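You operate a simulated robot arm through the tools that you are given. There is no shell and no other tool.

You run a simulated two-armed robot. Do the job below in one go: nothing can be reset, and whatever is moved stays where it is left.

## Task
Heat on, run the warm and cool pads once and lay the cool block's upper in the card tray.
Fine: the other upper stays on the warm block; heat off after.

Only the result counts: the job must be done as asked and must still hold three seconds after the hand-in. Knocking over, shifting, dropping, spilling or breaking anything else fails it.

## Robot
Two 7-joint arms with two-finger parallel grippers on one trunk that stands fixed in place. Base frame: the origin is at the foot of the trunk, x ahead of it, y to its left, z up. Readings come in m, degrees, newtons and seconds.
The left shoulder is at [0.07, 0.156, 1.255], the right one opposite. With the tool pointing down near the work surface each hand reaches from about 0.1 to 0.86 m from the base axis, measured 20 degrees to its own side. Payload 3.91 kg a hand.
The TCP of each hand is the grasp point between the finger pads, 0.03 m short of the fingertips. In the tool frame z runs along the fingers and y along their closing line. The gripper opens to 0.11 m. The fingers are 0.02 m wide and 0.01 m thick; the gripper's body (0.048 by 0.112 m) begins 0.055 m behind the TCP.
Orientation is that of the tool frame in the base frame, as a unit quaternion [w, x, y, z]. With the fingers straight down and closing along the base's y, the tool's x points along the base's -x, its y along +y and its z along -z.

## Interface
- The arms move only by the tool servo_tool. It takes "left_increments", "right_increments" or both (then of equal length, played together; a hand with none holds still); each is a list of rows, each an object (a shift or turn left out is 0, a gripper value left out holds the last) with "linear": the shift along the base's x, y, z in units of 250 mm (1.0 is 250 mm), a list of three; "turn": the turn, a rotation vector about the base's x, y, z in units of 120 degrees (1.0 is 120 degrees), a list of three. In form: [{"linear": [x, y, z], "turn": [rx, ry, rz]}, ...]. A call has 1 to 20 rows; each row is the pose to reach, as a shift and turn from the pose commanded when the call began. "left_fingers" and "right_fingers" are, for a hand that has rows, the opening, from 0 (shut) to 1 (fully open), set as the call begins (left out, the last holds). A call with a number of a shift or a turn outside -1 to 1 is refused whole. A row lasts 0.2 s, in which the tool goes at most 0.05 m and 8.6 degrees; a call with a longer step from one row to the next is refused whole, and so is a gripper value outside its range. A pose out of reach is approached as far as the arm can. The call stops where the force on the tool passes 50 N (or 10 N more than at its start, if that is more) or the arm is blocked; 0.2 s more then pass. The fingers move at their own pace (about 0.108 m/s each) and stop on an object; they squeeze with about 40 N. The grip force told is the motor's: it shows also when the fingers shut on nothing. Time passes only in rows, and 0.2 s behind the last, so rows that repeat a pose let the fingers close. It gives the time, the measured TCP pose, the force on the tool (base axes), the opening and the grip force at its end, in the units of the frame above (readings bear some noise), with the torque about the TCP (base axes, N m) and any sound that the robot's microphone picked up, and new pictures: "views" is both (left out), scene, wrist or none (wrist: the cameras of the hands that moved).
- Cameras (640 x 400 px; columns grow to the right, rows downward): "scene" is now at [0.1206, 0.0592, 1.4931]; the picture's right is [0.66, -0.75, -0.00], its down [-0.36, -0.31, -0.88] and it looks along [0.66, 0.58, -0.48] (base axes); focal length 264 px, centre (320, 200). "left" rides on the left gripper at [0.072, -0.017, -0.103] in its tool frame; the picture's right is [0.23, 0.97, 0.00], its down [-0.76, 0.18, -0.62] and it looks along [-0.61, 0.14, 0.78] (tool axes); focal length 222 px, centre (320, 200). "right" rides on the right gripper at [0.072, 0.017, -0.103] in its tool frame; the picture's right is [-0.23, 0.97, 0.00], its down [-0.76, -0.18, -0.62] and it looks along [-0.61, -0.14, 0.78] (tool axes); focal length 222 px, centre (320, 200). There is no depth. A picture from a camera that has moved, and an enlarged one, comes with that camera's place and axes in the base frame and with its lens.
- slide_trunk(by): slides the trunk up (or, below 0, down) by that many m; the arms and the scene camera ride with it, the base frame stays. It gives what a move gives, with no picture.
- aim_head(pan, tilt): turns the head with the scene camera to pan (to the left, within 86 degrees either way) and tilt (down, from -29 to 69), counted from straight ahead of the robot. It gives what a move gives, and a new picture of the scene camera.
- close_up(camera, box): a new picture of the part [left, top, right, bottom] of that camera's present view, enlarged. No time passes.
- finish_job(): hands the job in; it is judged then, once.

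Places have to be worked out from the pictures, the camera data and where the tool is seen. Open the grippers and draw the arms clear of the work before you hand the job in, unless the task says otherwise.

The tools are called after "Request:" as a command line: name --argument value ..., lists and objects as JSON in quotes. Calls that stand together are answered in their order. servo_tool: Moves the arms, as the interface text tells. Its arguments: {"type":"object","properties":{"left_increments":{"type":"array"},"left_fingers":{"type":"number"},"right_increments":{"type":"array"},"right_fingers":{"type":"number"},"views":{"type":"string","enum":["both","scene","wrist","none"]}},"required":[]} The other tools are called the same way: slide_trunk (by) moves the trunk up or down; aim_head (pan, tilt) turns the head that bears the scene camera; close_up (camera, box) takes an enlarged picture of a part of a camera's view; finish_job () hands the job in.

At the start:

```text
time_s: 0.0
left_ee_pos: [0.4397, 0.5782, 1.2876]
left_orientation: [0.0, 0.0, 1.0, 0.001]
left_ft_force: [0.4, 0.7, -0.4]
left_wrist_torque: [0.03, 0.0, 0.01]
left_finger_gap: 0.11
left_gripper_force: 0.0
right_ee_pos: [0.5393, 0.0481, 1.3595]
right_orientation: [0.0, 0.001, 1.0, 0.0]
right_ft_force: [-0.5, -0.3, 0.7]
right_wrist_torque: [-0.03, -0.04, -0.01]
right_finger_gap: 0.1099
right_gripper_force: 0.1
trunk travel left (down, up): [-0.7, 0.24]
head pan, tilt (commanded): [41.1, 28.3]
```

scene: 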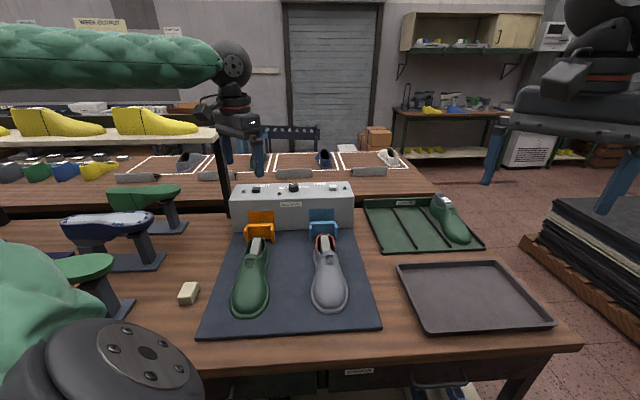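
right: 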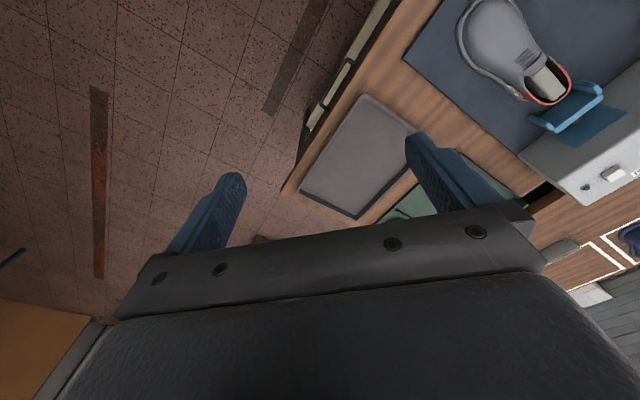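
left: 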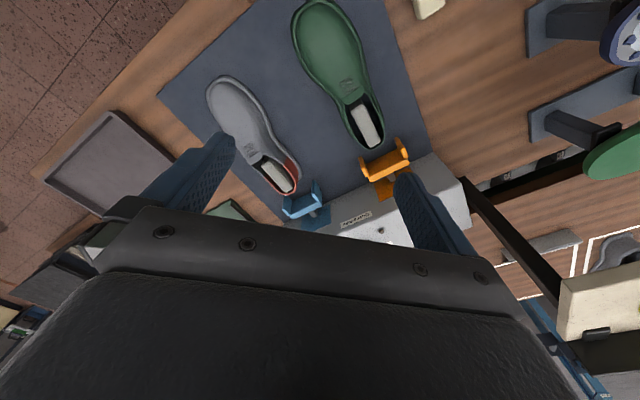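

I see a bench with a machine (orange and blue pads) and two shoe uppers in front of it, plus a green tray with compartments and a grey tray. I'll enlarge the machine and trays first to read the labels.

Request:
close_up --camera "scene" --box '[210, 170, 390, 290]'

Request:
close_up --camera "scene" --box '[350, 180, 570, 340]'

Request:
close_up --camera "left" --box '[240, 100, 500, 260]'

Request:
close_up --camera "scene" --box '[60, 0, 240, 120]'

```text
3.33 times, centred on (300, 230) of scene
camera zoom: at [0.1206, 0.0592, 1.4931], right [0.66, -0.75, 0.0], down [-0.36, -0.31, -0.88], along [0.66, 0.58, -0.48], focal length 881 px, centre (387, 100)
```

zoom: 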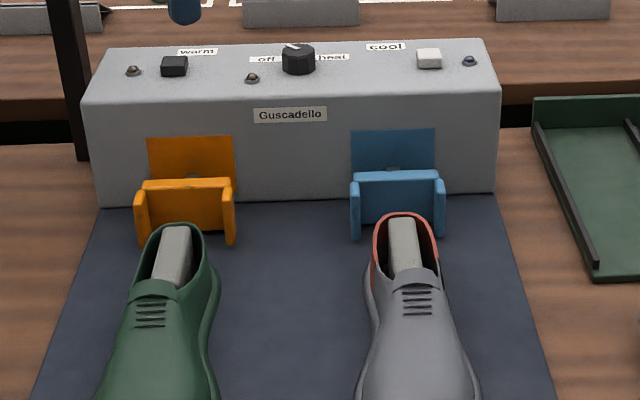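

```text
2.50 times, centred on (460, 260) of scene
camera zoom: at [0.1206, 0.0592, 1.4931], right [0.66, -0.75, 0.0], down [-0.36, -0.31, -0.88], along [0.66, 0.58, -0.48], focal length 661 px, centre (-30, 50)
```

zoom: 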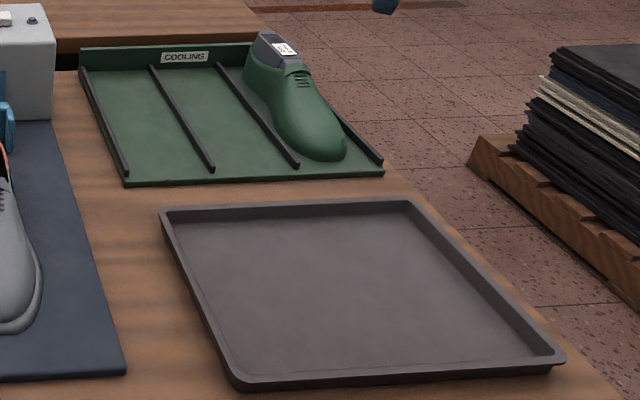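

```text
2.46 times, centred on (370, 180) of left
camera zoom: at [0.3676, 0.5605, 1.3916], right [-0.23, 0.97, 0.0], down [0.76, 0.18, 0.62], along [0.61, 0.14, -0.78], focal length 547 px, centre (197, 249)
```

zoom: 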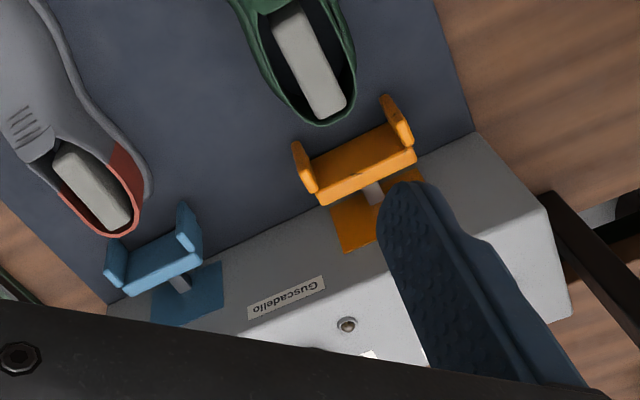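

```text
3.33 times, centred on (150, 60) of scene
camera zoom: at [0.1206, 0.0592, 1.4931], right [0.66, -0.75, 0.0], down [-0.36, -0.31, -0.88], along [0.66, 0.58, -0.48], focal length 881 px, centre (887, 667)
```

zoom: 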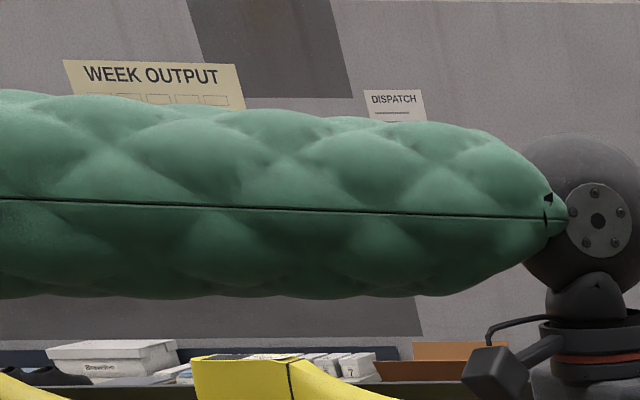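

The machine has warm and cool buttons with an off/heat knob between them; the green tray is labelled COOLING and the grey one has no visible label. I'll pan the head to look for any other tray or written notes before acting.

Request:
aim_head --pan 0 --tilt 40

Request:
aim_head --pan 75 --tilt 30

Request:
aim_head --pan 40 --tilt 50

```text
time_s: 1.1
left_ee_pos: [0.4388, 0.5789, 1.2874]
left_orientation: [0.0, 0.0, 1.0, 0.001]
left_ft_force: [-0.7, 0.7, 0.7]
left_wrist_torque: [-0.01, 0.03, 0.01]
left_finger_gap: 0.1099
left_gripper_force: 0.0
right_ee_pos: [0.5397, 0.0482, 1.3589]
right_orientation: [0.001, 0.0, 1.0, 0.0]
right_ft_force: [-0.1, 0.5, 0.4]
right_wrist_torque: [-0.02, 0.01, 0.01]
right_finger_gap: 0.1098
right_gripper_force: 0.0
trunk travel left (down, up): [-0.7, 0.24]
head pan, tilt (commanded): [0.0, 40.0]
camera scene: at [0.137, -0.0006, 1.4752], right [0.0, -1.0, 0.0], down [-0.64, 0.0, -0.77], along [0.77, 0.0, -0.64], focal length 264 px, centre (320, 200)
```

scene: 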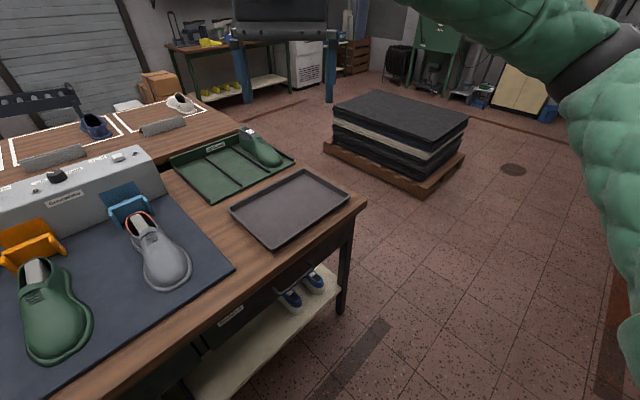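

```text
time_s: 2.5
left_ee_pos: [0.4399, 0.5787, 1.2888]
left_orientation: [-0.001, 0.0, 1.0, 0.0]
left_ft_force: [0.3, 1.2, 0.0]
left_wrist_torque: [-0.01, -0.01, -0.02]
left_finger_gap: 0.1102
left_gripper_force: 0.1
right_ee_pos: [0.5414, 0.0486, 1.3587]
right_orientation: [0.001, 0.0, 1.0, 0.0]
right_ft_force: [-0.1, 0.6, 0.4]
right_wrist_torque: [-0.05, -0.01, -0.02]
right_finger_gap: 0.1101
right_gripper_force: 0.0
trunk travel left (down, up): [-0.7, 0.24]
head pan, tilt (commanded): [75.0, 30.0]
camera scene: at [0.0755, 0.0867, 1.4905], right [0.97, -0.26, 0.0], down [-0.13, -0.48, -0.87], along [0.22, 0.84, -0.5], focal length 264 px, centre (320, 200)
```

scene: 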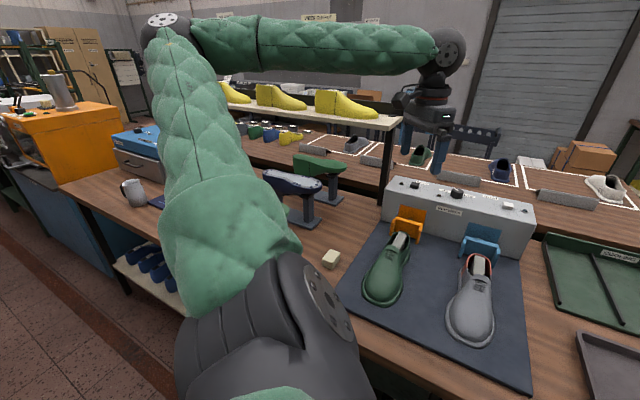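

```text
time_s: 3.6
left_ee_pos: [0.4392, 0.5781, 1.2884]
left_orientation: [0.0, -0.001, 1.0, 0.0]
left_ft_force: [0.6, 0.0, 0.2]
left_wrist_torque: [0.03, -0.02, 0.01]
left_finger_gap: 0.1098
left_gripper_force: 0.0
right_ee_pos: [0.5401, 0.0491, 1.359]
right_orientation: [0.001, 0.0, 1.0, 0.001]
right_ft_force: [-0.2, -0.5, -0.1]
right_wrist_torque: [0.03, -0.03, -0.01]
right_finger_gap: 0.1101
right_gripper_force: 0.1
trunk travel left (down, up): [-0.7, 0.24]
head pan, tilt (commanded): [40.0, 50.0]
camera scene: at [0.1109, 0.0489, 1.461], right [0.64, -0.77, 0.0], down [-0.59, -0.49, -0.64], along [0.49, 0.41, -0.77], focal length 264 px, centre (320, 200)
```

scene: 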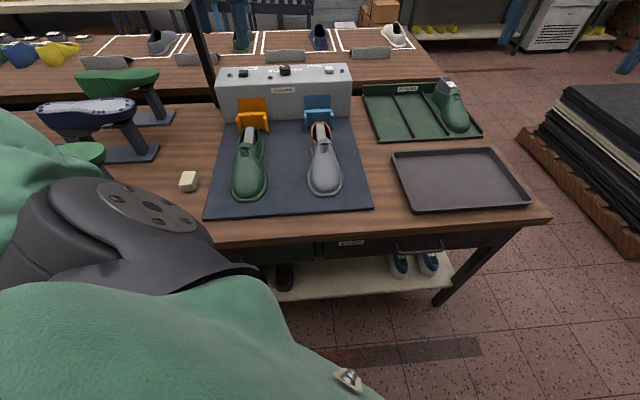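

I'm looking closer at the two trays, the drawer label, and the back bench to decide which one is the "card tray".

Request:
close_up --camera "scene" --box '[355, 70, 485, 150]'

Request:
close_up --camera "scene" --box '[380, 135, 540, 225]'

Request:
close_up --camera "scene" --box '[250, 225, 450, 305]'

Request:
close_up --camera "scene" --box '[200, 55, 380, 215]'

```text
4.92 times, centred on (420, 110) of scene
camera zoom: at [0.1109, 0.0489, 1.461], right [0.64, -0.77, 0.0], down [-0.59, -0.49, -0.64], along [0.49, 0.41, -0.77], focal length 1301 px, centre (-172, 643)
```

zoom: 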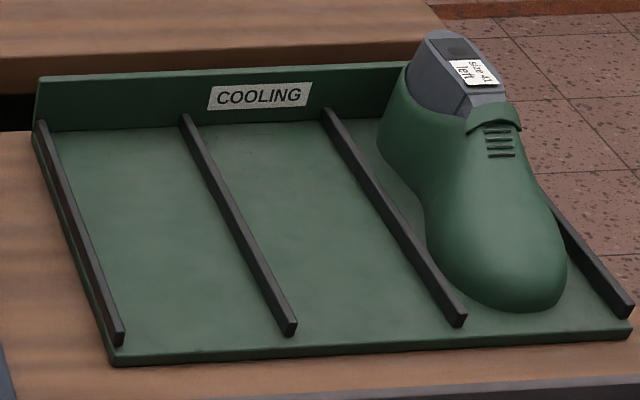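

```text
4.00 times, centred on (460, 180) of scene
camera zoom: at [0.1109, 0.0489, 1.461], right [0.64, -0.77, 0.0], down [-0.59, -0.49, -0.64], along [0.49, 0.41, -0.77], focal length 1057 px, centre (-240, 280)
```

zoom: 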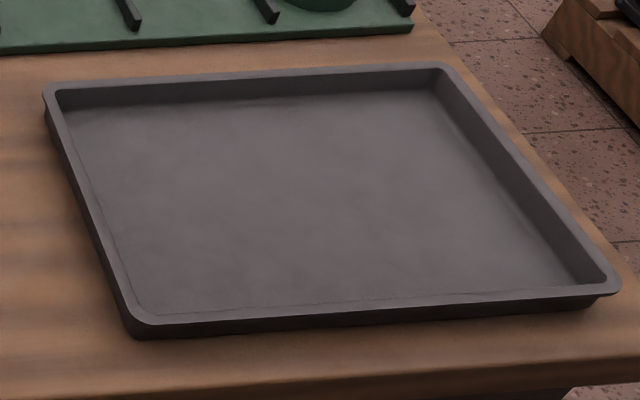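

```text
3.20 times, centred on (350, 265) of scene
camera zoom: at [0.1109, 0.0489, 1.461], right [0.64, -0.77, 0.0], down [-0.59, -0.49, -0.64], along [0.49, 0.41, -0.77], focal length 846 px, centre (224, -8)
```

zoom: 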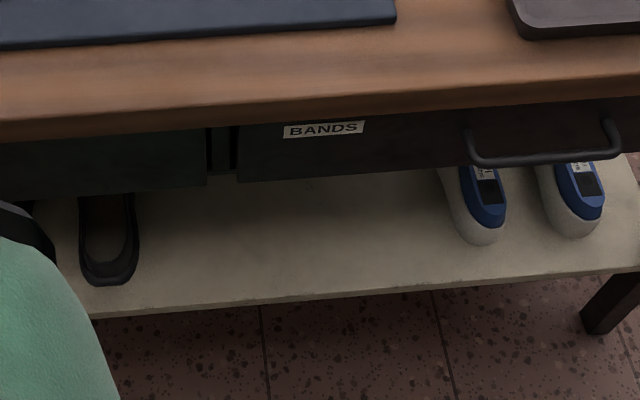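

```text
2.50 times, centred on (290, 135) of scene
camera zoom: at [0.1109, 0.0489, 1.461], right [0.64, -0.77, 0.0], down [-0.59, -0.49, -0.64], along [0.49, 0.41, -0.77], focal length 661 px, centre (395, 362)
```

zoom: 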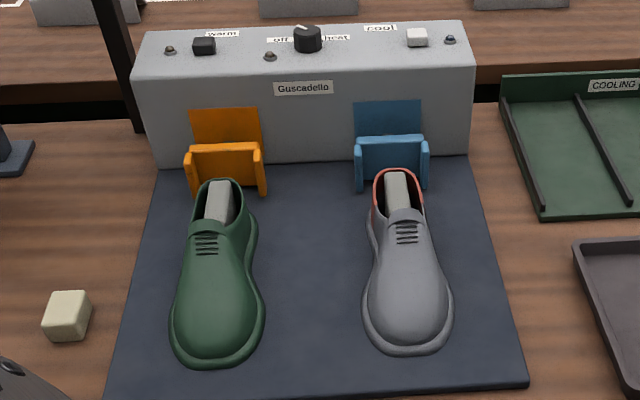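

The nearby unlabelled tray looks like a moulded board tray, but I want to rule out others. I'll look further left and at the back bench.

Request:
aim_head --pan 55 --tilt 15

Request:
close_up --camera "scene" --box '[0, 150, 320, 350]'

Request:
close_up --camera "scene" --box '[320, 150, 640, 350]'

Request:
aim_head --pan 86 --tilt 40

```text
time_s: 4.6
left_ee_pos: [0.4393, 0.5784, 1.2879]
left_orientation: [-0.001, 0.001, 1.0, 0.001]
left_ft_force: [-0.3, 0.1, -0.1]
left_wrist_torque: [0.0, -0.02, -0.01]
left_finger_gap: 0.11
left_gripper_force: 0.0
right_ee_pos: [0.5404, 0.0481, 1.3597]
right_orientation: [0.0, 0.0, 1.0, 0.0]
right_ft_force: [-0.2, 0.8, 0.9]
right_wrist_torque: [-0.02, -0.04, 0.03]
right_finger_gap: 0.1099
right_gripper_force: 0.0
trunk travel left (down, up): [-0.7, 0.24]
head pan, tilt (commanded): [55.0, 15.0]
camera scene: at [0.1056, 0.0758, 1.5146], right [0.82, -0.57, 0.0], down [-0.15, -0.21, -0.97], along [0.55, 0.79, -0.26], focal length 264 px, centre (320, 200)
```

scene: 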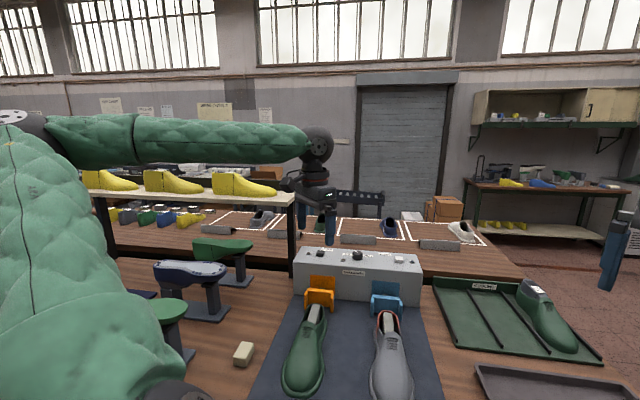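

```text
2.00 times, centred on (160, 250) of scene
camera zoom: at [0.1056, 0.0758, 1.5146], right [0.82, -0.57, 0.0], down [-0.15, -0.21, -0.97], along [0.55, 0.79, -0.26], focal length 529 px, centre (640, 100)
```

zoom: 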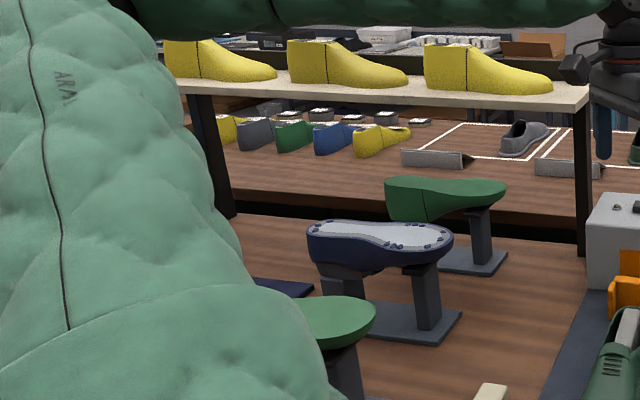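

```text
2.00 times, centred on (480, 250) of scene
camera zoom: at [0.1056, 0.0758, 1.5146], right [0.82, -0.57, 0.0], down [-0.15, -0.21, -0.97], along [0.55, 0.79, -0.26], focal length 529 px, centre (0, 100)
```

zoom: 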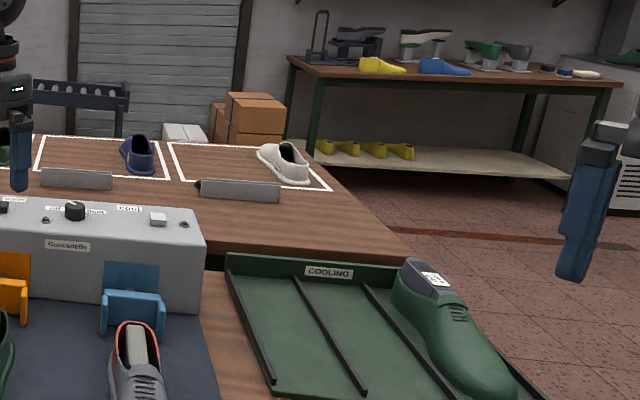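

```text
time_s: 5.5
left_ee_pos: [0.4404, 0.578, 1.2883]
left_orientation: [0.0, -0.001, 1.0, 0.0]
left_ft_force: [-0.6, 0.9, -0.4]
left_wrist_torque: [0.0, 0.02, 0.04]
left_finger_gap: 0.11
left_gripper_force: 0.0
right_ee_pos: [0.5409, 0.0488, 1.3584]
right_orientation: [0.0, 0.0, 1.0, 0.0]
right_ft_force: [0.3, 0.4, -0.3]
right_wrist_torque: [-0.01, 0.01, 0.01]
right_finger_gap: 0.1101
right_gripper_force: 0.0
trunk travel left (down, up): [-0.7, 0.24]
head pan, tilt (commanded): [85.9, 40.0]
camera scene: at [0.0581, 0.0841, 1.4752], right [1.0, -0.07, 0.0], down [-0.05, -0.64, -0.77], along [0.05, 0.76, -0.64], focal length 264 px, centre (320, 200)
```

scene: 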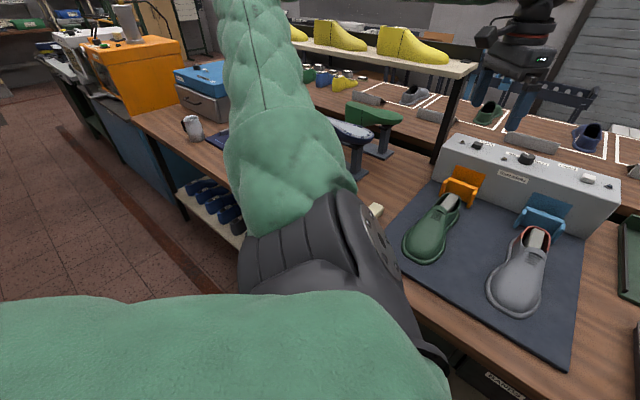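

Only two trays are near the work: the green one marked COOLING and the plain grey-brown board one, which I take to be the card tray. Triangulating puts the bench at about z 0.855 and turned 45°, with the machine front at about (0.72, 0.73, 0.99). I'll yaw and tilt the left hand for a closer look at the machine top, and bring the head back.

Request:
aim_head --pan 43 --tilt 32

Request:
servo_tool --left_increments '[{"linear": [0.04, -0.015, 0.007], "turn": [0.0094, -0.0226, 0.053]}, {"linear": [0.08, -0.03, 0.014], "turn": [0.0187, -0.0451, 0.1061]}, {"linear": [0.12, -0.045, 0.021], "turn": [0.0281, -0.0677, 0.1591]}, {"linear": [0.16, -0.06, 0.03], "turn": [0.0374, -0.0903, 0.2121]}, {"linear": [0.2, -0.075, 0.037], "turn": [0.0468, -0.1129, 0.2651]}, {"linear": [0.24, -0.09, 0.043], "turn": [0.0561, -0.1354, 0.3182]}, {"linear": [0.277, -0.107, 0.05], "turn": [0.0655, -0.158, 0.3712]}]' --views "both"

```text
time_s: 6.6
left_ee_pos: [0.4394, 0.5779, 1.2879]
left_orientation: [-0.001, 0.0, 1.0, 0.0]
left_ft_force: [-0.2, -0.1, -0.1]
left_wrist_torque: [-0.02, 0.02, 0.0]
left_finger_gap: 0.1101
left_gripper_force: 0.0
right_ee_pos: [0.541, 0.0485, 1.3598]
right_orientation: [0.0, 0.001, 1.0, -0.001]
right_ft_force: [0.1, 0.5, 0.4]
right_wrist_torque: [0.04, 0.01, -0.02]
right_finger_gap: 0.1102
right_gripper_force: 0.1
trunk travel left (down, up): [-0.7, 0.24]
head pan, tilt (commanded): [43.0, 32.0]
camera scene: at [0.1174, 0.0605, 1.4873], right [0.68, -0.73, 0.0], down [-0.39, -0.36, -0.85], along [0.62, 0.58, -0.53], focal length 264 px, centre (320, 200)
```

scene: 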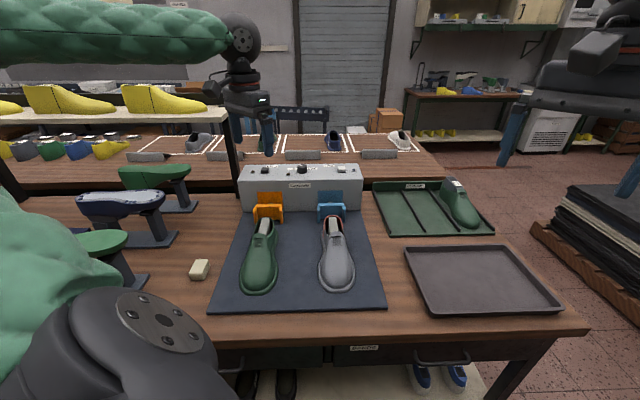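

```text
time_s: 8.2
left_ee_pos: [0.5089, 0.5519, 1.3007]
left_orientation: [0.162, -0.378, 0.909, 0.067]
left_ft_force: [-0.5, -0.8, -0.4]
left_wrist_torque: [0.03, 0.0, -0.01]
left_finger_gap: 0.11
left_gripper_force: 0.0
right_ee_pos: [0.541, 0.0476, 1.359]
right_orientation: [0.0, 0.001, 1.0, 0.001]
right_ft_force: [-0.5, -0.3, 1.3]
right_wrist_torque: [0.01, -0.01, 0.0]
right_finger_gap: 0.1102
right_gripper_force: 0.1
trunk travel left (down, up): [-0.7, 0.24]
head pan, tilt (commanded): [43.0, 32.0]
camera scene: at [0.118, 0.0598, 1.4873], right [0.68, -0.73, 0.0], down [-0.39, -0.36, -0.85], along [0.62, 0.58, -0.53], focal length 264 px, centre (320, 200)
camera left: at [0.4489, 0.4654, 1.3732], right [-0.84, 0.54, -0.08], down [0.23, 0.48, 0.85], along [0.49, 0.69, -0.53], focal length 222 px, centre (320, 200)
```

scene: 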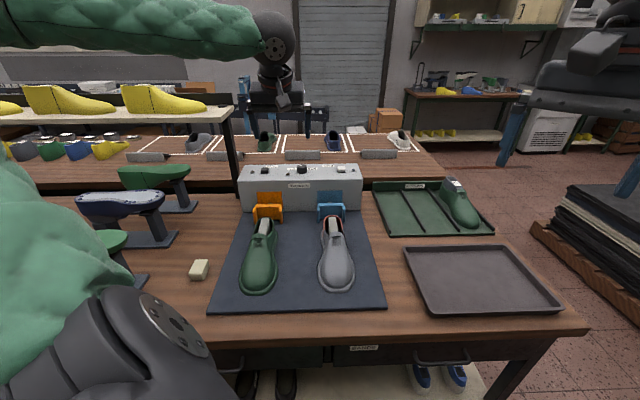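
left: 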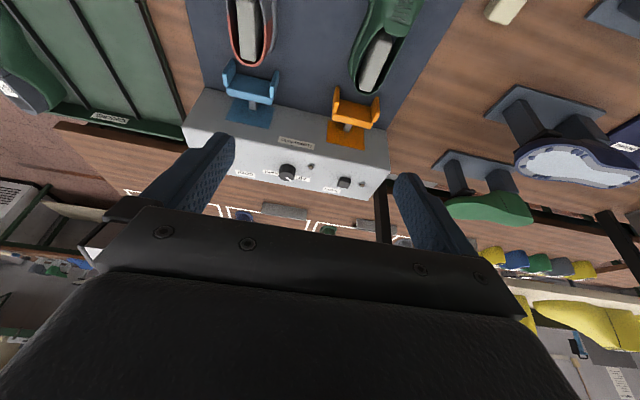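

The left camera now sees the machine top: knob at about (287,172) with the pads and block tops above it in the picture. I'll enlarge both views to measure it.

Request:
close_up --camera "left" --box '[180, 80, 400, 220]'

Request:
close_up --camera "left" --box '[190, 0, 430, 150]'

Request:
close_up --camera "scene" --box '[230, 150, 390, 250]'

Request:
close_up --camera "scene" --box '[220, 200, 400, 312]'

```text
2.86 times, centred on (290, 150) of left
camera zoom: at [0.4489, 0.4654, 1.3732], right [-0.84, 0.54, -0.08], down [0.23, 0.48, 0.85], along [0.49, 0.69, -0.53], focal length 635 px, centre (406, 343)
```

zoom: 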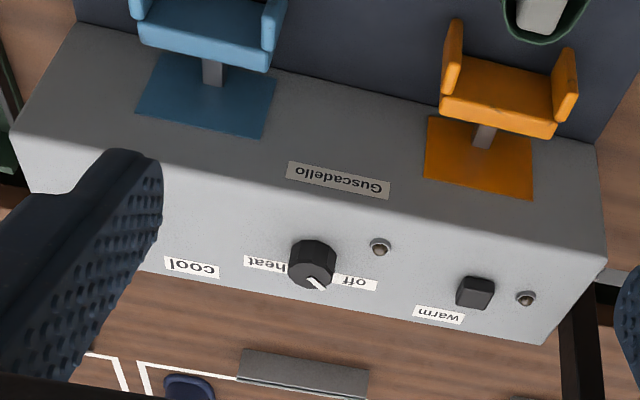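

```text
2.67 times, centred on (310, 75) of left
camera zoom: at [0.4489, 0.4654, 1.3732], right [-0.84, 0.54, -0.08], down [0.23, 0.48, 0.85], along [0.49, 0.69, -0.53], focal length 592 px, centre (347, 533)
```

zoom: 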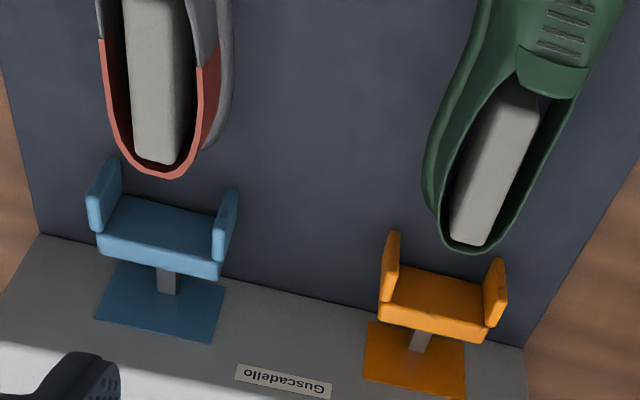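

```text
4.00 times, centred on (310, 200) of scene
camera zoom: at [0.118, 0.0598, 1.4873], right [0.68, -0.73, 0.0], down [-0.39, -0.36, -0.85], along [0.62, 0.58, -0.53], focal length 1057 px, centre (360, 200)
```

zoom: 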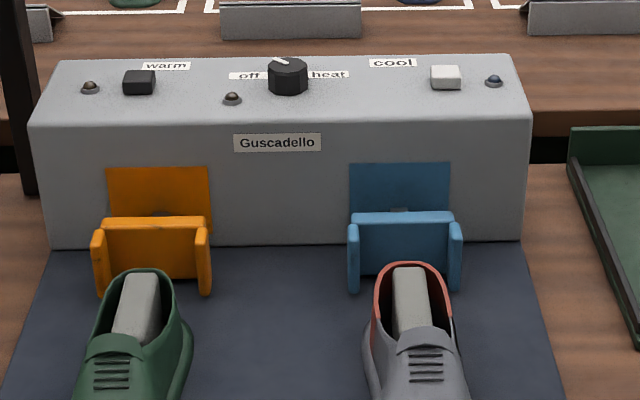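

```text
3.56 times, centred on (310, 256) of scene
camera zoom: at [0.118, 0.0598, 1.4873], right [0.68, -0.73, 0.0], down [-0.39, -0.36, -0.85], along [0.62, 0.58, -0.53], focal length 940 px, centre (356, 1)
```

zoom: 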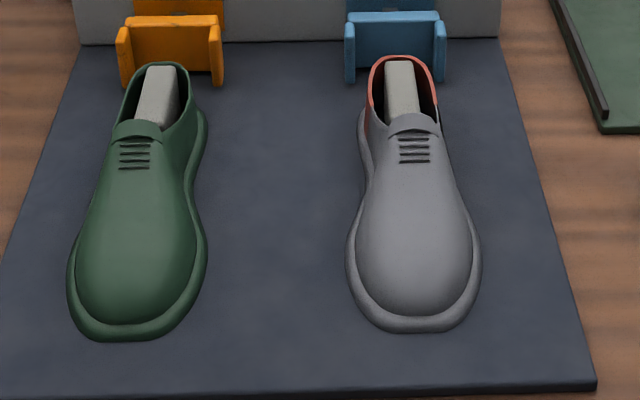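

From both views the knob top is at about (0.766, 0.766, 1.047) with a 4 cm diameter, the warm button at (0.665, 0.872, 1.03) and the cool button at about (0.886, 0.658, 1.03). That's at the edge of the left arm's reach, so I'll tilt the hand forward to 60° and stop just short of and above the knob to test it.

Request:
servo_tool --left_increments '[{"linear": [0.099, 0.078, -0.06], "turn": [0.0295, -0.0295, 0]}, {"linear": [0.198, 0.156, -0.15], "turn": [0.0589, -0.0589, 0]}, {"linear": [0.297, 0.234, -0.24], "turn": [0.0884, -0.0884, 0]}, {"linear": [0.396, 0.312, -0.33], "turn": [0.1179, -0.1179, 0]}, {"linear": [0.495, 0.39, -0.43], "turn": [0.1473, -0.1473, 0]}, {"linear": [0.594, 0.468, -0.53], "turn": [0.1768, -0.1768, 0]}, {"linear": [0.693, 0.546, -0.63], "turn": [0.2062, -0.2062, 0]}, {"linear": [0.792, 0.624, -0.72], "turn": [0.2357, -0.2357, 0]}]' --left_fingers 0.6

```text
time_s: 10.0
left_ee_pos: [0.7072, 0.7075, 1.1239]
left_orientation: [0.461, -0.331, 0.801, 0.191]
left_ft_force: [-0.6, 0.8, 1.1]
left_wrist_torque: [-0.01, 0.02, -0.02]
left_finger_gap: 0.0658
left_gripper_force: 0.0
right_ee_pos: [0.5413, 0.0495, 1.3587]
right_orientation: [0.0, 0.0, 1.0, 0.0]
right_ft_force: [0.4, -0.1, 0.1]
right_wrist_torque: [0.0, 0.0, 0.02]
right_finger_gap: 0.1098
right_gripper_force: 0.1
trunk travel left (down, up): [-0.7, 0.24]
head pan, tilt (commanded): [43.0, 32.0]
camera scene: at [0.1186, 0.0615, 1.4873], right [0.68, -0.73, 0.0], down [-0.39, -0.36, -0.85], along [0.62, 0.58, -0.53], focal length 264 px, centre (320, 200)
camera left: at [0.6306, 0.6064, 1.1125], right [-0.77, 0.61, -0.2], down [-0.24, 0.01, 0.97], along [0.59, 0.79, 0.14], focal length 222 px, centre (320, 200)
```

scene: 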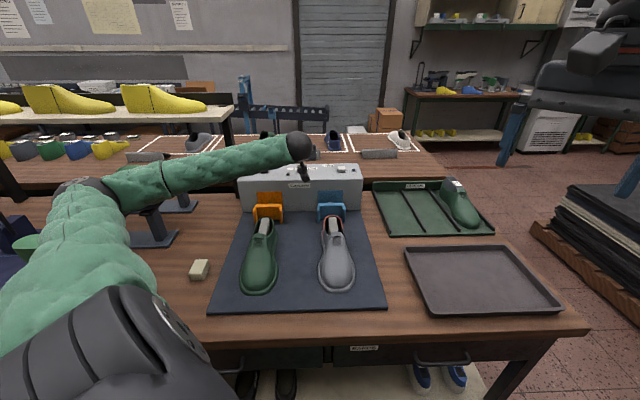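
left: 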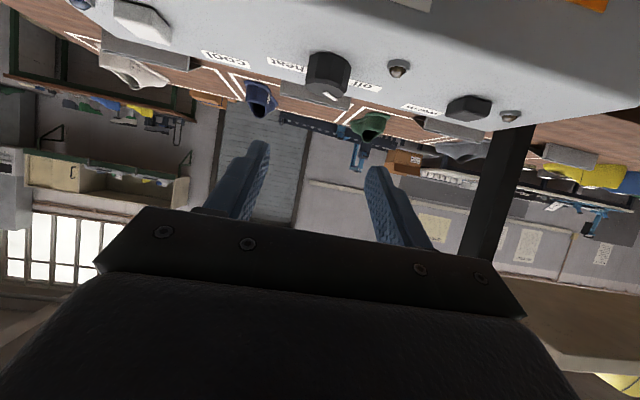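

The hand reached the pose cleanly (within 4 mm). I'll enlarge the left and scene views to refine the knob's position and its pointer angle.

Request:
close_up --camera "left" --box '[240, 20, 400, 120]'

Request:
close_up --camera "left" --box '[80, 0, 540, 200]'

Request:
close_up --camera "scene" --box '[230, 120, 390, 220]'

```text
4.00 times, centred on (320, 70) of left
camera zoom: at [0.6306, 0.6064, 1.1125], right [-0.77, 0.61, -0.2], down [-0.24, 0.01, 0.97], along [0.59, 0.79, 0.14], focal length 888 px, centre (320, 720)
```

zoom: 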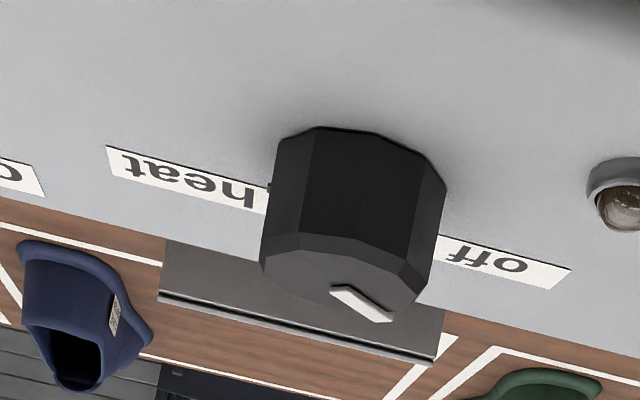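

```text
1.39 times, centred on (310, 100) of left
camera zoom: at [0.6306, 0.6064, 1.1125], right [-0.77, 0.61, -0.2], down [-0.24, 0.01, 0.97], along [0.59, 0.79, 0.14], focal length 309 px, centre (334, 339)
```

zoom: 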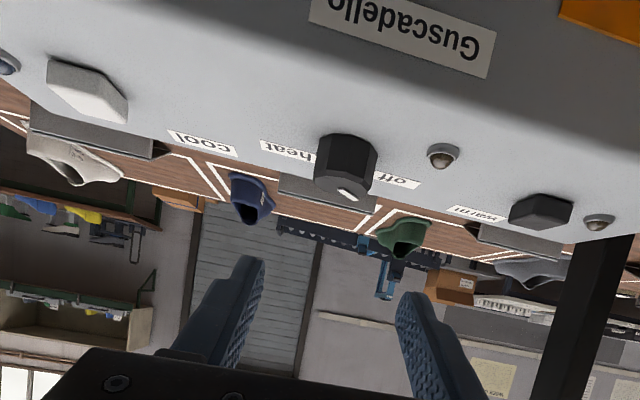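

```text
4.00 times, centred on (310, 170) of scene
camera zoom: at [0.1186, 0.0615, 1.4873], right [0.68, -0.73, 0.0], down [-0.39, -0.36, -0.85], along [0.62, 0.58, -0.53], focal length 1057 px, centre (360, 320)
```

zoom: 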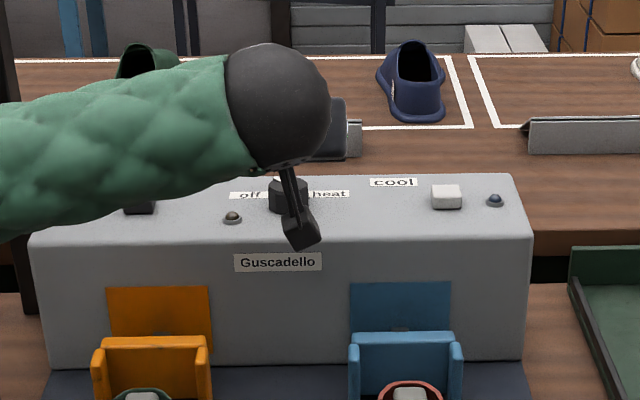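

Refined estimate: knob centre about (0.769, 0.770), top z about 1.043, machine surface about z 1.018. The pointer sits about 50° left of straight back at "off", and "heat" is mirrored on the right. I'll yaw the hand 30° counter-clockwise and place the open fingers just above the knob, leaving room to turn it clockwise.

Request:
servo_tool --left_increments '[{"linear": [0.047, 0.042, 0.0], "turn": [0, 0, 0.05]}, {"linear": [0.095, 0.085, 0.0], "turn": [0, 0, 0.1]}, {"linear": [0.142, 0.127, -0.02], "turn": [0, 0, 0.15]}, {"linear": [0.19, 0.17, -0.06], "turn": [0, 0, 0.2]}, {"linear": [0.237, 0.212, -0.12], "turn": [0, 0, 0.25]}]' --left_fingers 0.6

```text
time_s: 11.2
left_ee_pos: [0.7658, 0.76, 1.0913]
left_orientation: [0.395, -0.528, 0.687, 0.306]
left_ft_force: [0.4, 0.4, 0.6]
left_wrist_torque: [0.01, 0.01, 0.01]
left_finger_gap: 0.0661
left_gripper_force: 0.0
right_ee_pos: [0.5416, 0.048, 1.3584]
right_orientation: [-0.001, 0.001, 1.0, 0.0]
right_ft_force: [0.1, -1.0, 0.3]
right_wrist_torque: [-0.01, 0.01, 0.0]
right_finger_gap: 0.1098
right_gripper_force: 0.0
trunk travel left (down, up): [-0.7, 0.24]
head pan, tilt (commanded): [43.0, 32.0]
camera scene: at [0.1186, 0.0604, 1.4873], right [0.68, -0.73, 0.0], down [-0.39, -0.36, -0.85], along [0.62, 0.58, -0.53], focal length 264 px, centre (320, 200)
camera left: at [0.7509, 0.6334, 1.0809], right [-0.97, 0.14, -0.2], down [-0.21, -0.11, 0.97], along [0.11, 0.98, 0.13], focal length 222 px, centre (320, 200)
```

scene: 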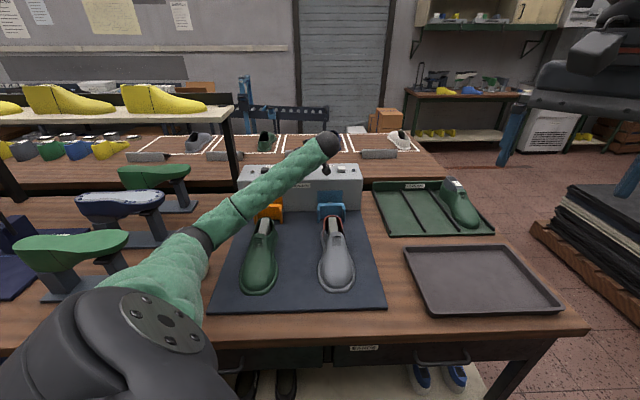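
left: 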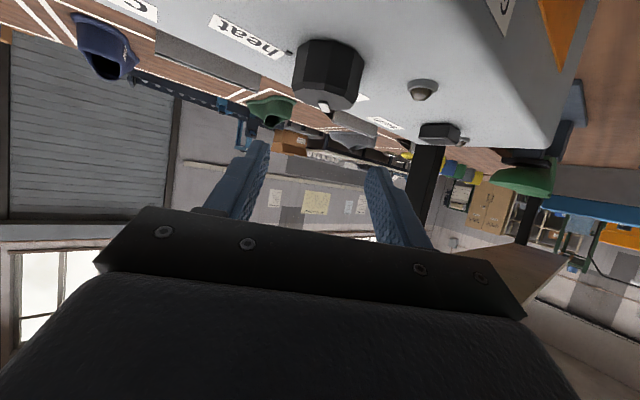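

The knob sits between the open fingers in the left view. I'll enlarge it to check the alignment before I lower the hand.

Request:
close_up --camera "left" --box '[220, 10, 440, 150]'

Request:
close_up --camera "scene" --box '[250, 120, 390, 210]'

```text
2.86 times, centred on (330, 80) of left
camera zoom: at [0.7509, 0.6334, 1.0809], right [-0.97, 0.14, -0.2], down [-0.21, -0.11, 0.97], along [0.11, 0.98, 0.13], focal length 635 px, centre (291, 543)
```

zoom: 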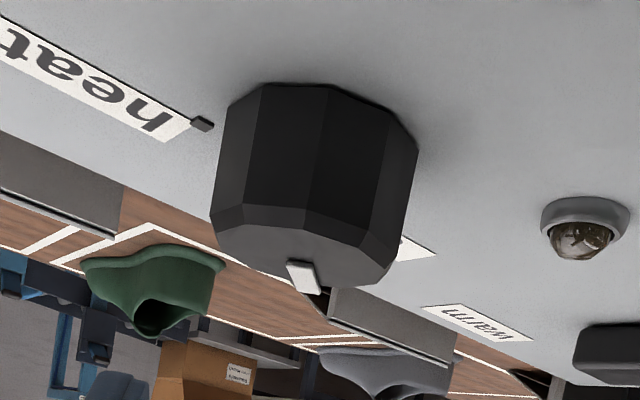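

```text
4.44 times, centred on (320, 165) of scene
camera zoom: at [0.1186, 0.0604, 1.4873], right [0.68, -0.73, 0.0], down [-0.39, -0.36, -0.85], along [0.62, 0.58, -0.53], focal length 1175 px, centre (320, 356)
```

zoom: 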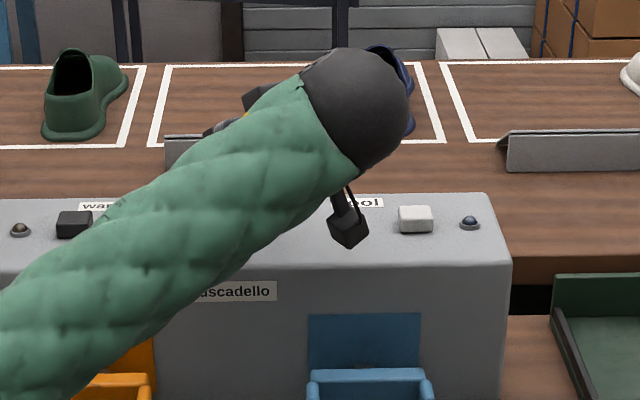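

The knob centre comes out about 6 mm further right, at (0.7745, 0.772), and there is a small stop pin by "heat". I'll shift to centre on the knob and lower to grip height in small steps, watching the force.

Request:
servo_tool --left_increments '[{"linear": [0.022, 0.008, -0.03]}, {"linear": [0.022, 0.008, -0.07]}, {"linear": [0.022, 0.008, -0.11]}, {"linear": [0.022, 0.008, -0.145]}, {"linear": [0.022, 0.008, -0.176]}, {"linear": [0.022, 0.008, -0.176]}]' --views "both"

Request:
close_up --camera "left" --box '[180, 80, 460, 260]'

```text
time_s: 12.6
left_ee_pos: [0.7714, 0.763, 1.0461]
left_orientation: [0.396, -0.527, 0.687, 0.305]
left_ft_force: [-0.1, -0.5, -0.5]
left_wrist_torque: [0.01, 0.01, -0.02]
left_finger_gap: 0.066
left_gripper_force: 0.1
right_ee_pos: [0.5404, 0.0481, 1.3595]
right_orientation: [0.0, 0.002, 1.0, 0.0]
right_ft_force: [0.0, 0.6, 0.6]
right_wrist_torque: [0.0, -0.05, 0.0]
right_finger_gap: 0.1099
right_gripper_force: 0.0
trunk travel left (down, up): [-0.7, 0.24]
head pan, tilt (commanded): [43.0, 32.0]
camera scene: at [0.1177, 0.0604, 1.4873], right [0.68, -0.73, 0.0], down [-0.39, -0.36, -0.85], along [0.62, 0.58, -0.53], focal length 264 px, centre (320, 200)
camera left: at [0.7556, 0.636, 1.0349], right [-0.97, 0.14, -0.2], down [-0.21, -0.11, 0.97], along [0.12, 0.98, 0.13], focal length 222 px, centre (320, 200)
```

scene: 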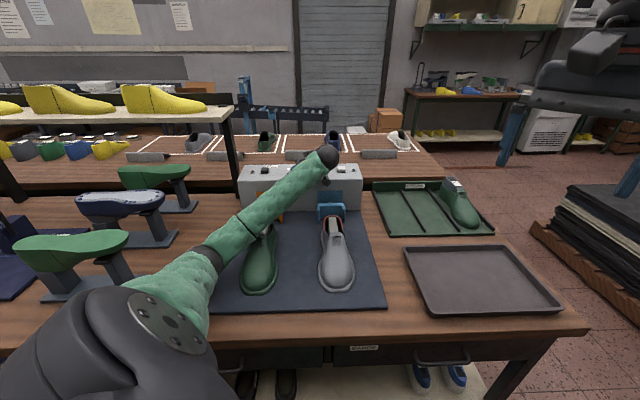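
left: 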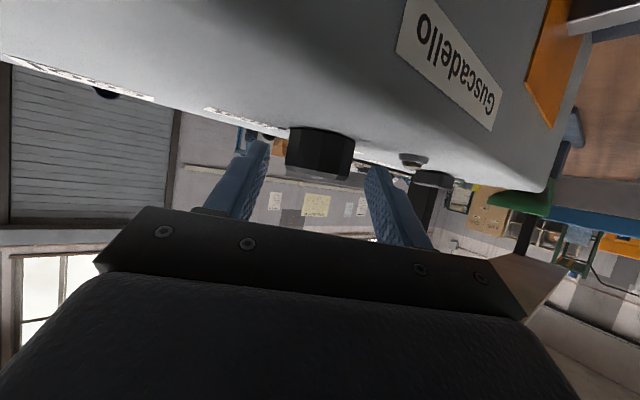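

```text
2.22 times, centred on (320, 170) of left
camera zoom: at [0.7556, 0.636, 1.0349], right [-0.97, 0.14, -0.2], down [-0.21, -0.11, 0.97], along [0.12, 0.98, 0.13], focal length 494 px, centre (320, 267)
```

zoom: 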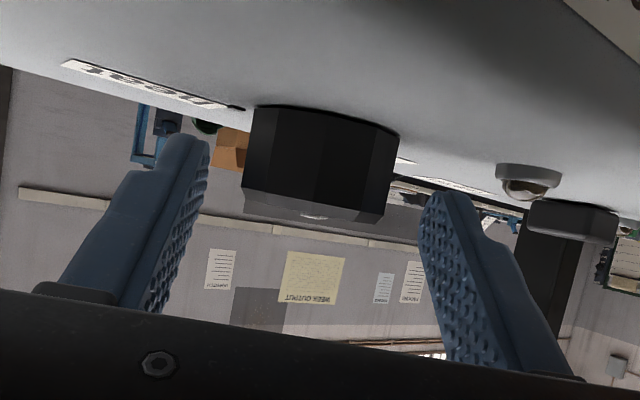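

The knob is centred between the fingers and nothing is touching (forces near zero). I'll close on it now.

Request:
servo_tool --left_increments '[{"linear": [0, 0, 0]}, {"linear": [0, 0, 0]}, {"linear": [0, 0, 0]}]' --left_fingers 0.0 --views "wrist"

```text
time_s: 13.4
left_ee_pos: [0.7734, 0.7617, 1.0452]
left_orientation: [0.396, -0.528, 0.687, 0.305]
left_ft_force: [17.6, -1.8, 4.5]
left_wrist_torque: [-0.67, -0.85, -0.27]
left_finger_gap: 0.0413
left_gripper_force: 44.6
right_ee_pos: [0.5418, 0.0471, 1.3586]
right_orientation: [-0.001, 0.0, 1.0, 0.0]
right_ft_force: [0.2, 0.1, 0.2]
right_wrist_torque: [0.01, 0.03, -0.02]
right_finger_gap: 0.1098
right_gripper_force: 0.0
trunk travel left (down, up): [-0.7, 0.24]
head pan, tilt (commanded): [43.0, 32.0]
camera left: at [0.7573, 0.6348, 1.0347], right [-0.97, 0.14, -0.2], down [-0.21, -0.11, 0.97], along [0.12, 0.98, 0.13], focal length 222 px, centre (320, 200)
```

left: 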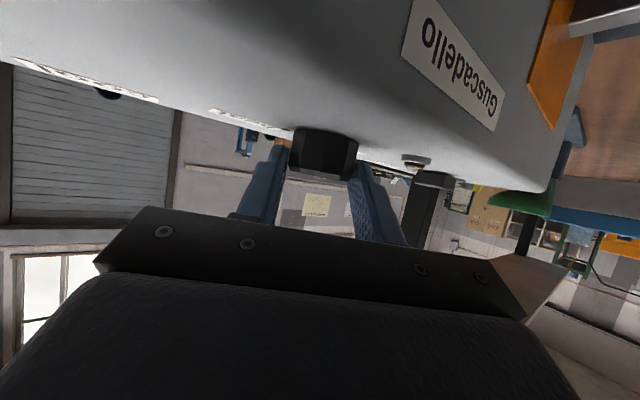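

The fingers hold the knob (gap 41 mm, 45 N), with the hand pulled about 2 mm, so the true axis is near (0.7764, 0.7715). I'll turn clockwise 60° about that axis.

Request:
servo_tool --left_increments '[{"linear": [0.0076, -0.002, 0]}, {"linear": [0.0024, -0.0003, 0], "turn": [0, 0, -0.0625]}, {"linear": [-0.0024, 0.0022, 0], "turn": [0, 0, -0.125]}, {"linear": [-0.007, 0.0052, 0], "turn": [0, 0, -0.1875]}, {"linear": [-0.011, 0.0088, 0], "turn": [0, 0, -0.25]}, {"linear": [-0.0146, 0.0129, 0], "turn": [0, 0, -0.3125]}, {"linear": [-0.0177, 0.0174, 0], "turn": [0, 0, -0.375]}, {"linear": [-0.0201, 0.0223, 0], "turn": [0, 0, -0.4375]}, {"linear": [-0.0218, 0.0274, 0], "turn": [0, 0, -0.5]}]' --views "both"

Request:
close_up --camera "left" --box '[200, 50, 440, 200]'

Request:
close_up --camera "scene" --box '[230, 120, 390, 220]'

```text
time_s: 14.3
left_ee_pos: [0.7698, 0.7648, 1.0503]
left_orientation: [0.432, -0.43, 0.752, 0.252]
left_ft_force: [7.8, 6.9, -15.4]
left_wrist_torque: [0.19, -0.53, -0.04]
left_finger_gap: 0.041
left_gripper_force: 45.0
right_ee_pos: [0.5395, 0.0427, 1.3606]
right_orientation: [0.0, 0.001, 1.0, 0.003]
right_ft_force: [-0.3, -0.1, -0.2]
right_wrist_torque: [-0.03, 0.03, 0.03]
right_finger_gap: 0.11
right_gripper_force: 0.1
trunk travel left (down, up): [-0.7, 0.24]
head pan, tilt (commanded): [43.0, 32.0]
stopped in row 4 (left hand): the force on the tool passed its limit at 76 N (the readings are from after the stop); the commanded pose is now the measured one
camera scene: at [0.1183, 0.0555, 1.4885], right [0.68, -0.73, 0.0], down [-0.39, -0.36, -0.85], along [0.62, 0.58, -0.53], focal length 264 px, centre (320, 200)
camera left: at [0.7221, 0.6472, 1.0404], right [-0.9, 0.39, -0.19], down [-0.23, -0.05, 0.97], along [0.37, 0.92, 0.14], focal length 222 px, centre (320, 200)
```

scene: 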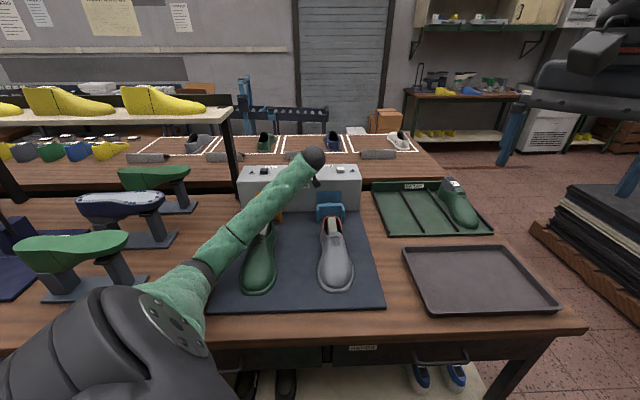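
left: 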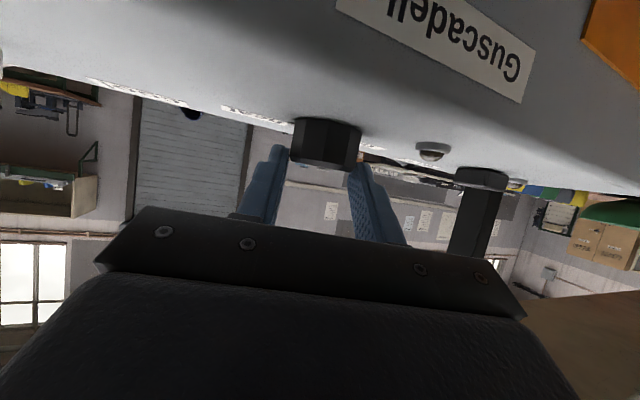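

```text
2.67 times, centred on (320, 125) of left
camera zoom: at [0.7221, 0.6472, 1.0404], right [-0.9, 0.39, -0.19], down [-0.23, -0.05, 0.97], along [0.37, 0.92, 0.14], focal length 592 px, centre (320, 400)
```

zoom: 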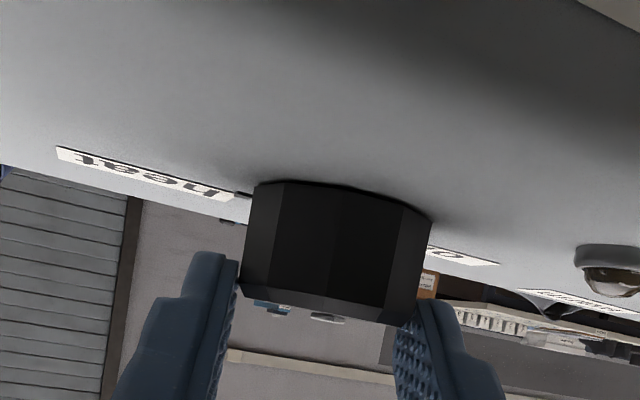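

```text
4.00 times, centred on (310, 170) of scene
camera zoom: at [0.1183, 0.0555, 1.4885], right [0.68, -0.73, 0.0], down [-0.39, -0.36, -0.85], along [0.62, 0.58, -0.53], focal length 1057 px, centre (360, 320)
```

zoom: 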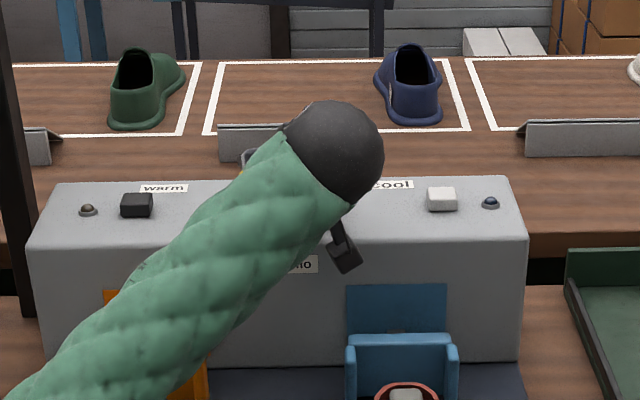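

The turn stopped after about 15° on a 76 N force spike, with the hand lifted 4 mm; the residual is only about 18 N. I'll check for contact anywhere along the arm before doing anything else.

Request:
close_up --camera "scene" --box '[60, 130, 380, 330]'

Request:
close_up --camera "left" --box '[270, 90, 390, 165]'

Request:
close_up --camera "right" --box '[320, 0, 640, 200]'

```text
2.00 times, centred on (220, 230) of scene
camera zoom: at [0.1183, 0.0555, 1.4885], right [0.68, -0.73, 0.0], down [-0.39, -0.36, -0.85], along [0.62, 0.58, -0.53], focal length 529 px, centre (520, 140)
```

zoom: 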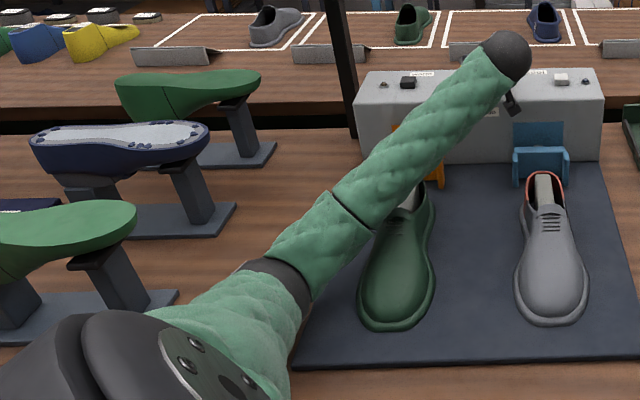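

```text
5.33 times, centred on (330, 128) of left
camera zoom: at [0.7221, 0.6472, 1.0404], right [-0.9, 0.39, -0.19], down [-0.23, -0.05, 0.97], along [0.37, 0.92, 0.14], focal length 1185 px, centre (267, 587)
```

zoom: 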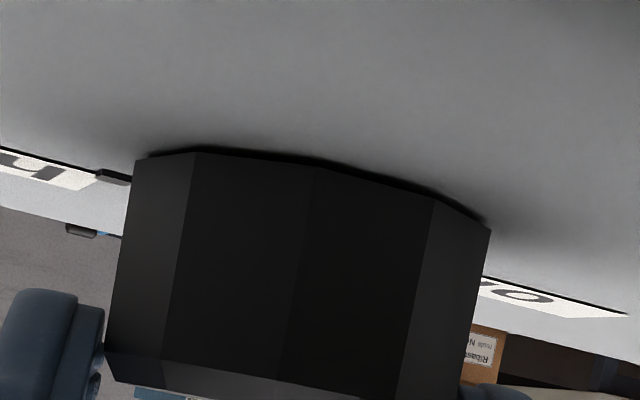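

```text
2.00 times, centred on (480, 100) of right
camera zoom: at [0.4682, 0.0583, 1.4635], right [0.23, 0.97, 0.0], down [0.76, -0.18, 0.62], along [0.61, -0.14, -0.78], focal length 444 px, centre (0, 400)
```

zoom: 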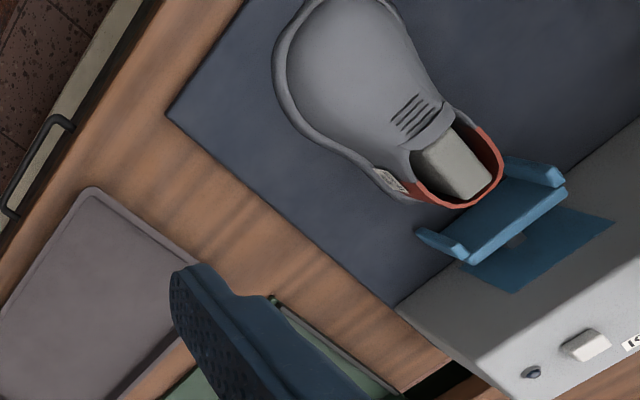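

The arm looks nearly straight at this yaw, so the spike probably came from working at the edge of reach rather than a collision. I'll check where the pointer is now.

Request:
close_up --camera "left" --box '[280, 130, 376, 190]'

```text
6.67 times, centred on (328, 160) of left
camera zoom: at [0.7221, 0.6472, 1.0404], right [-0.9, 0.39, -0.19], down [-0.23, -0.05, 0.97], along [0.37, 0.92, 0.14], focal length 1481 px, centre (267, 467)
```

zoom: 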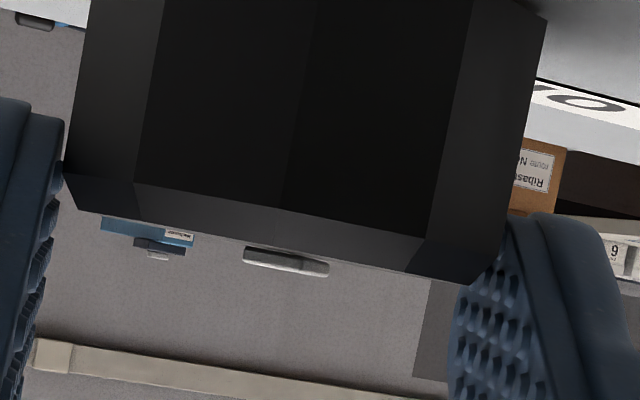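

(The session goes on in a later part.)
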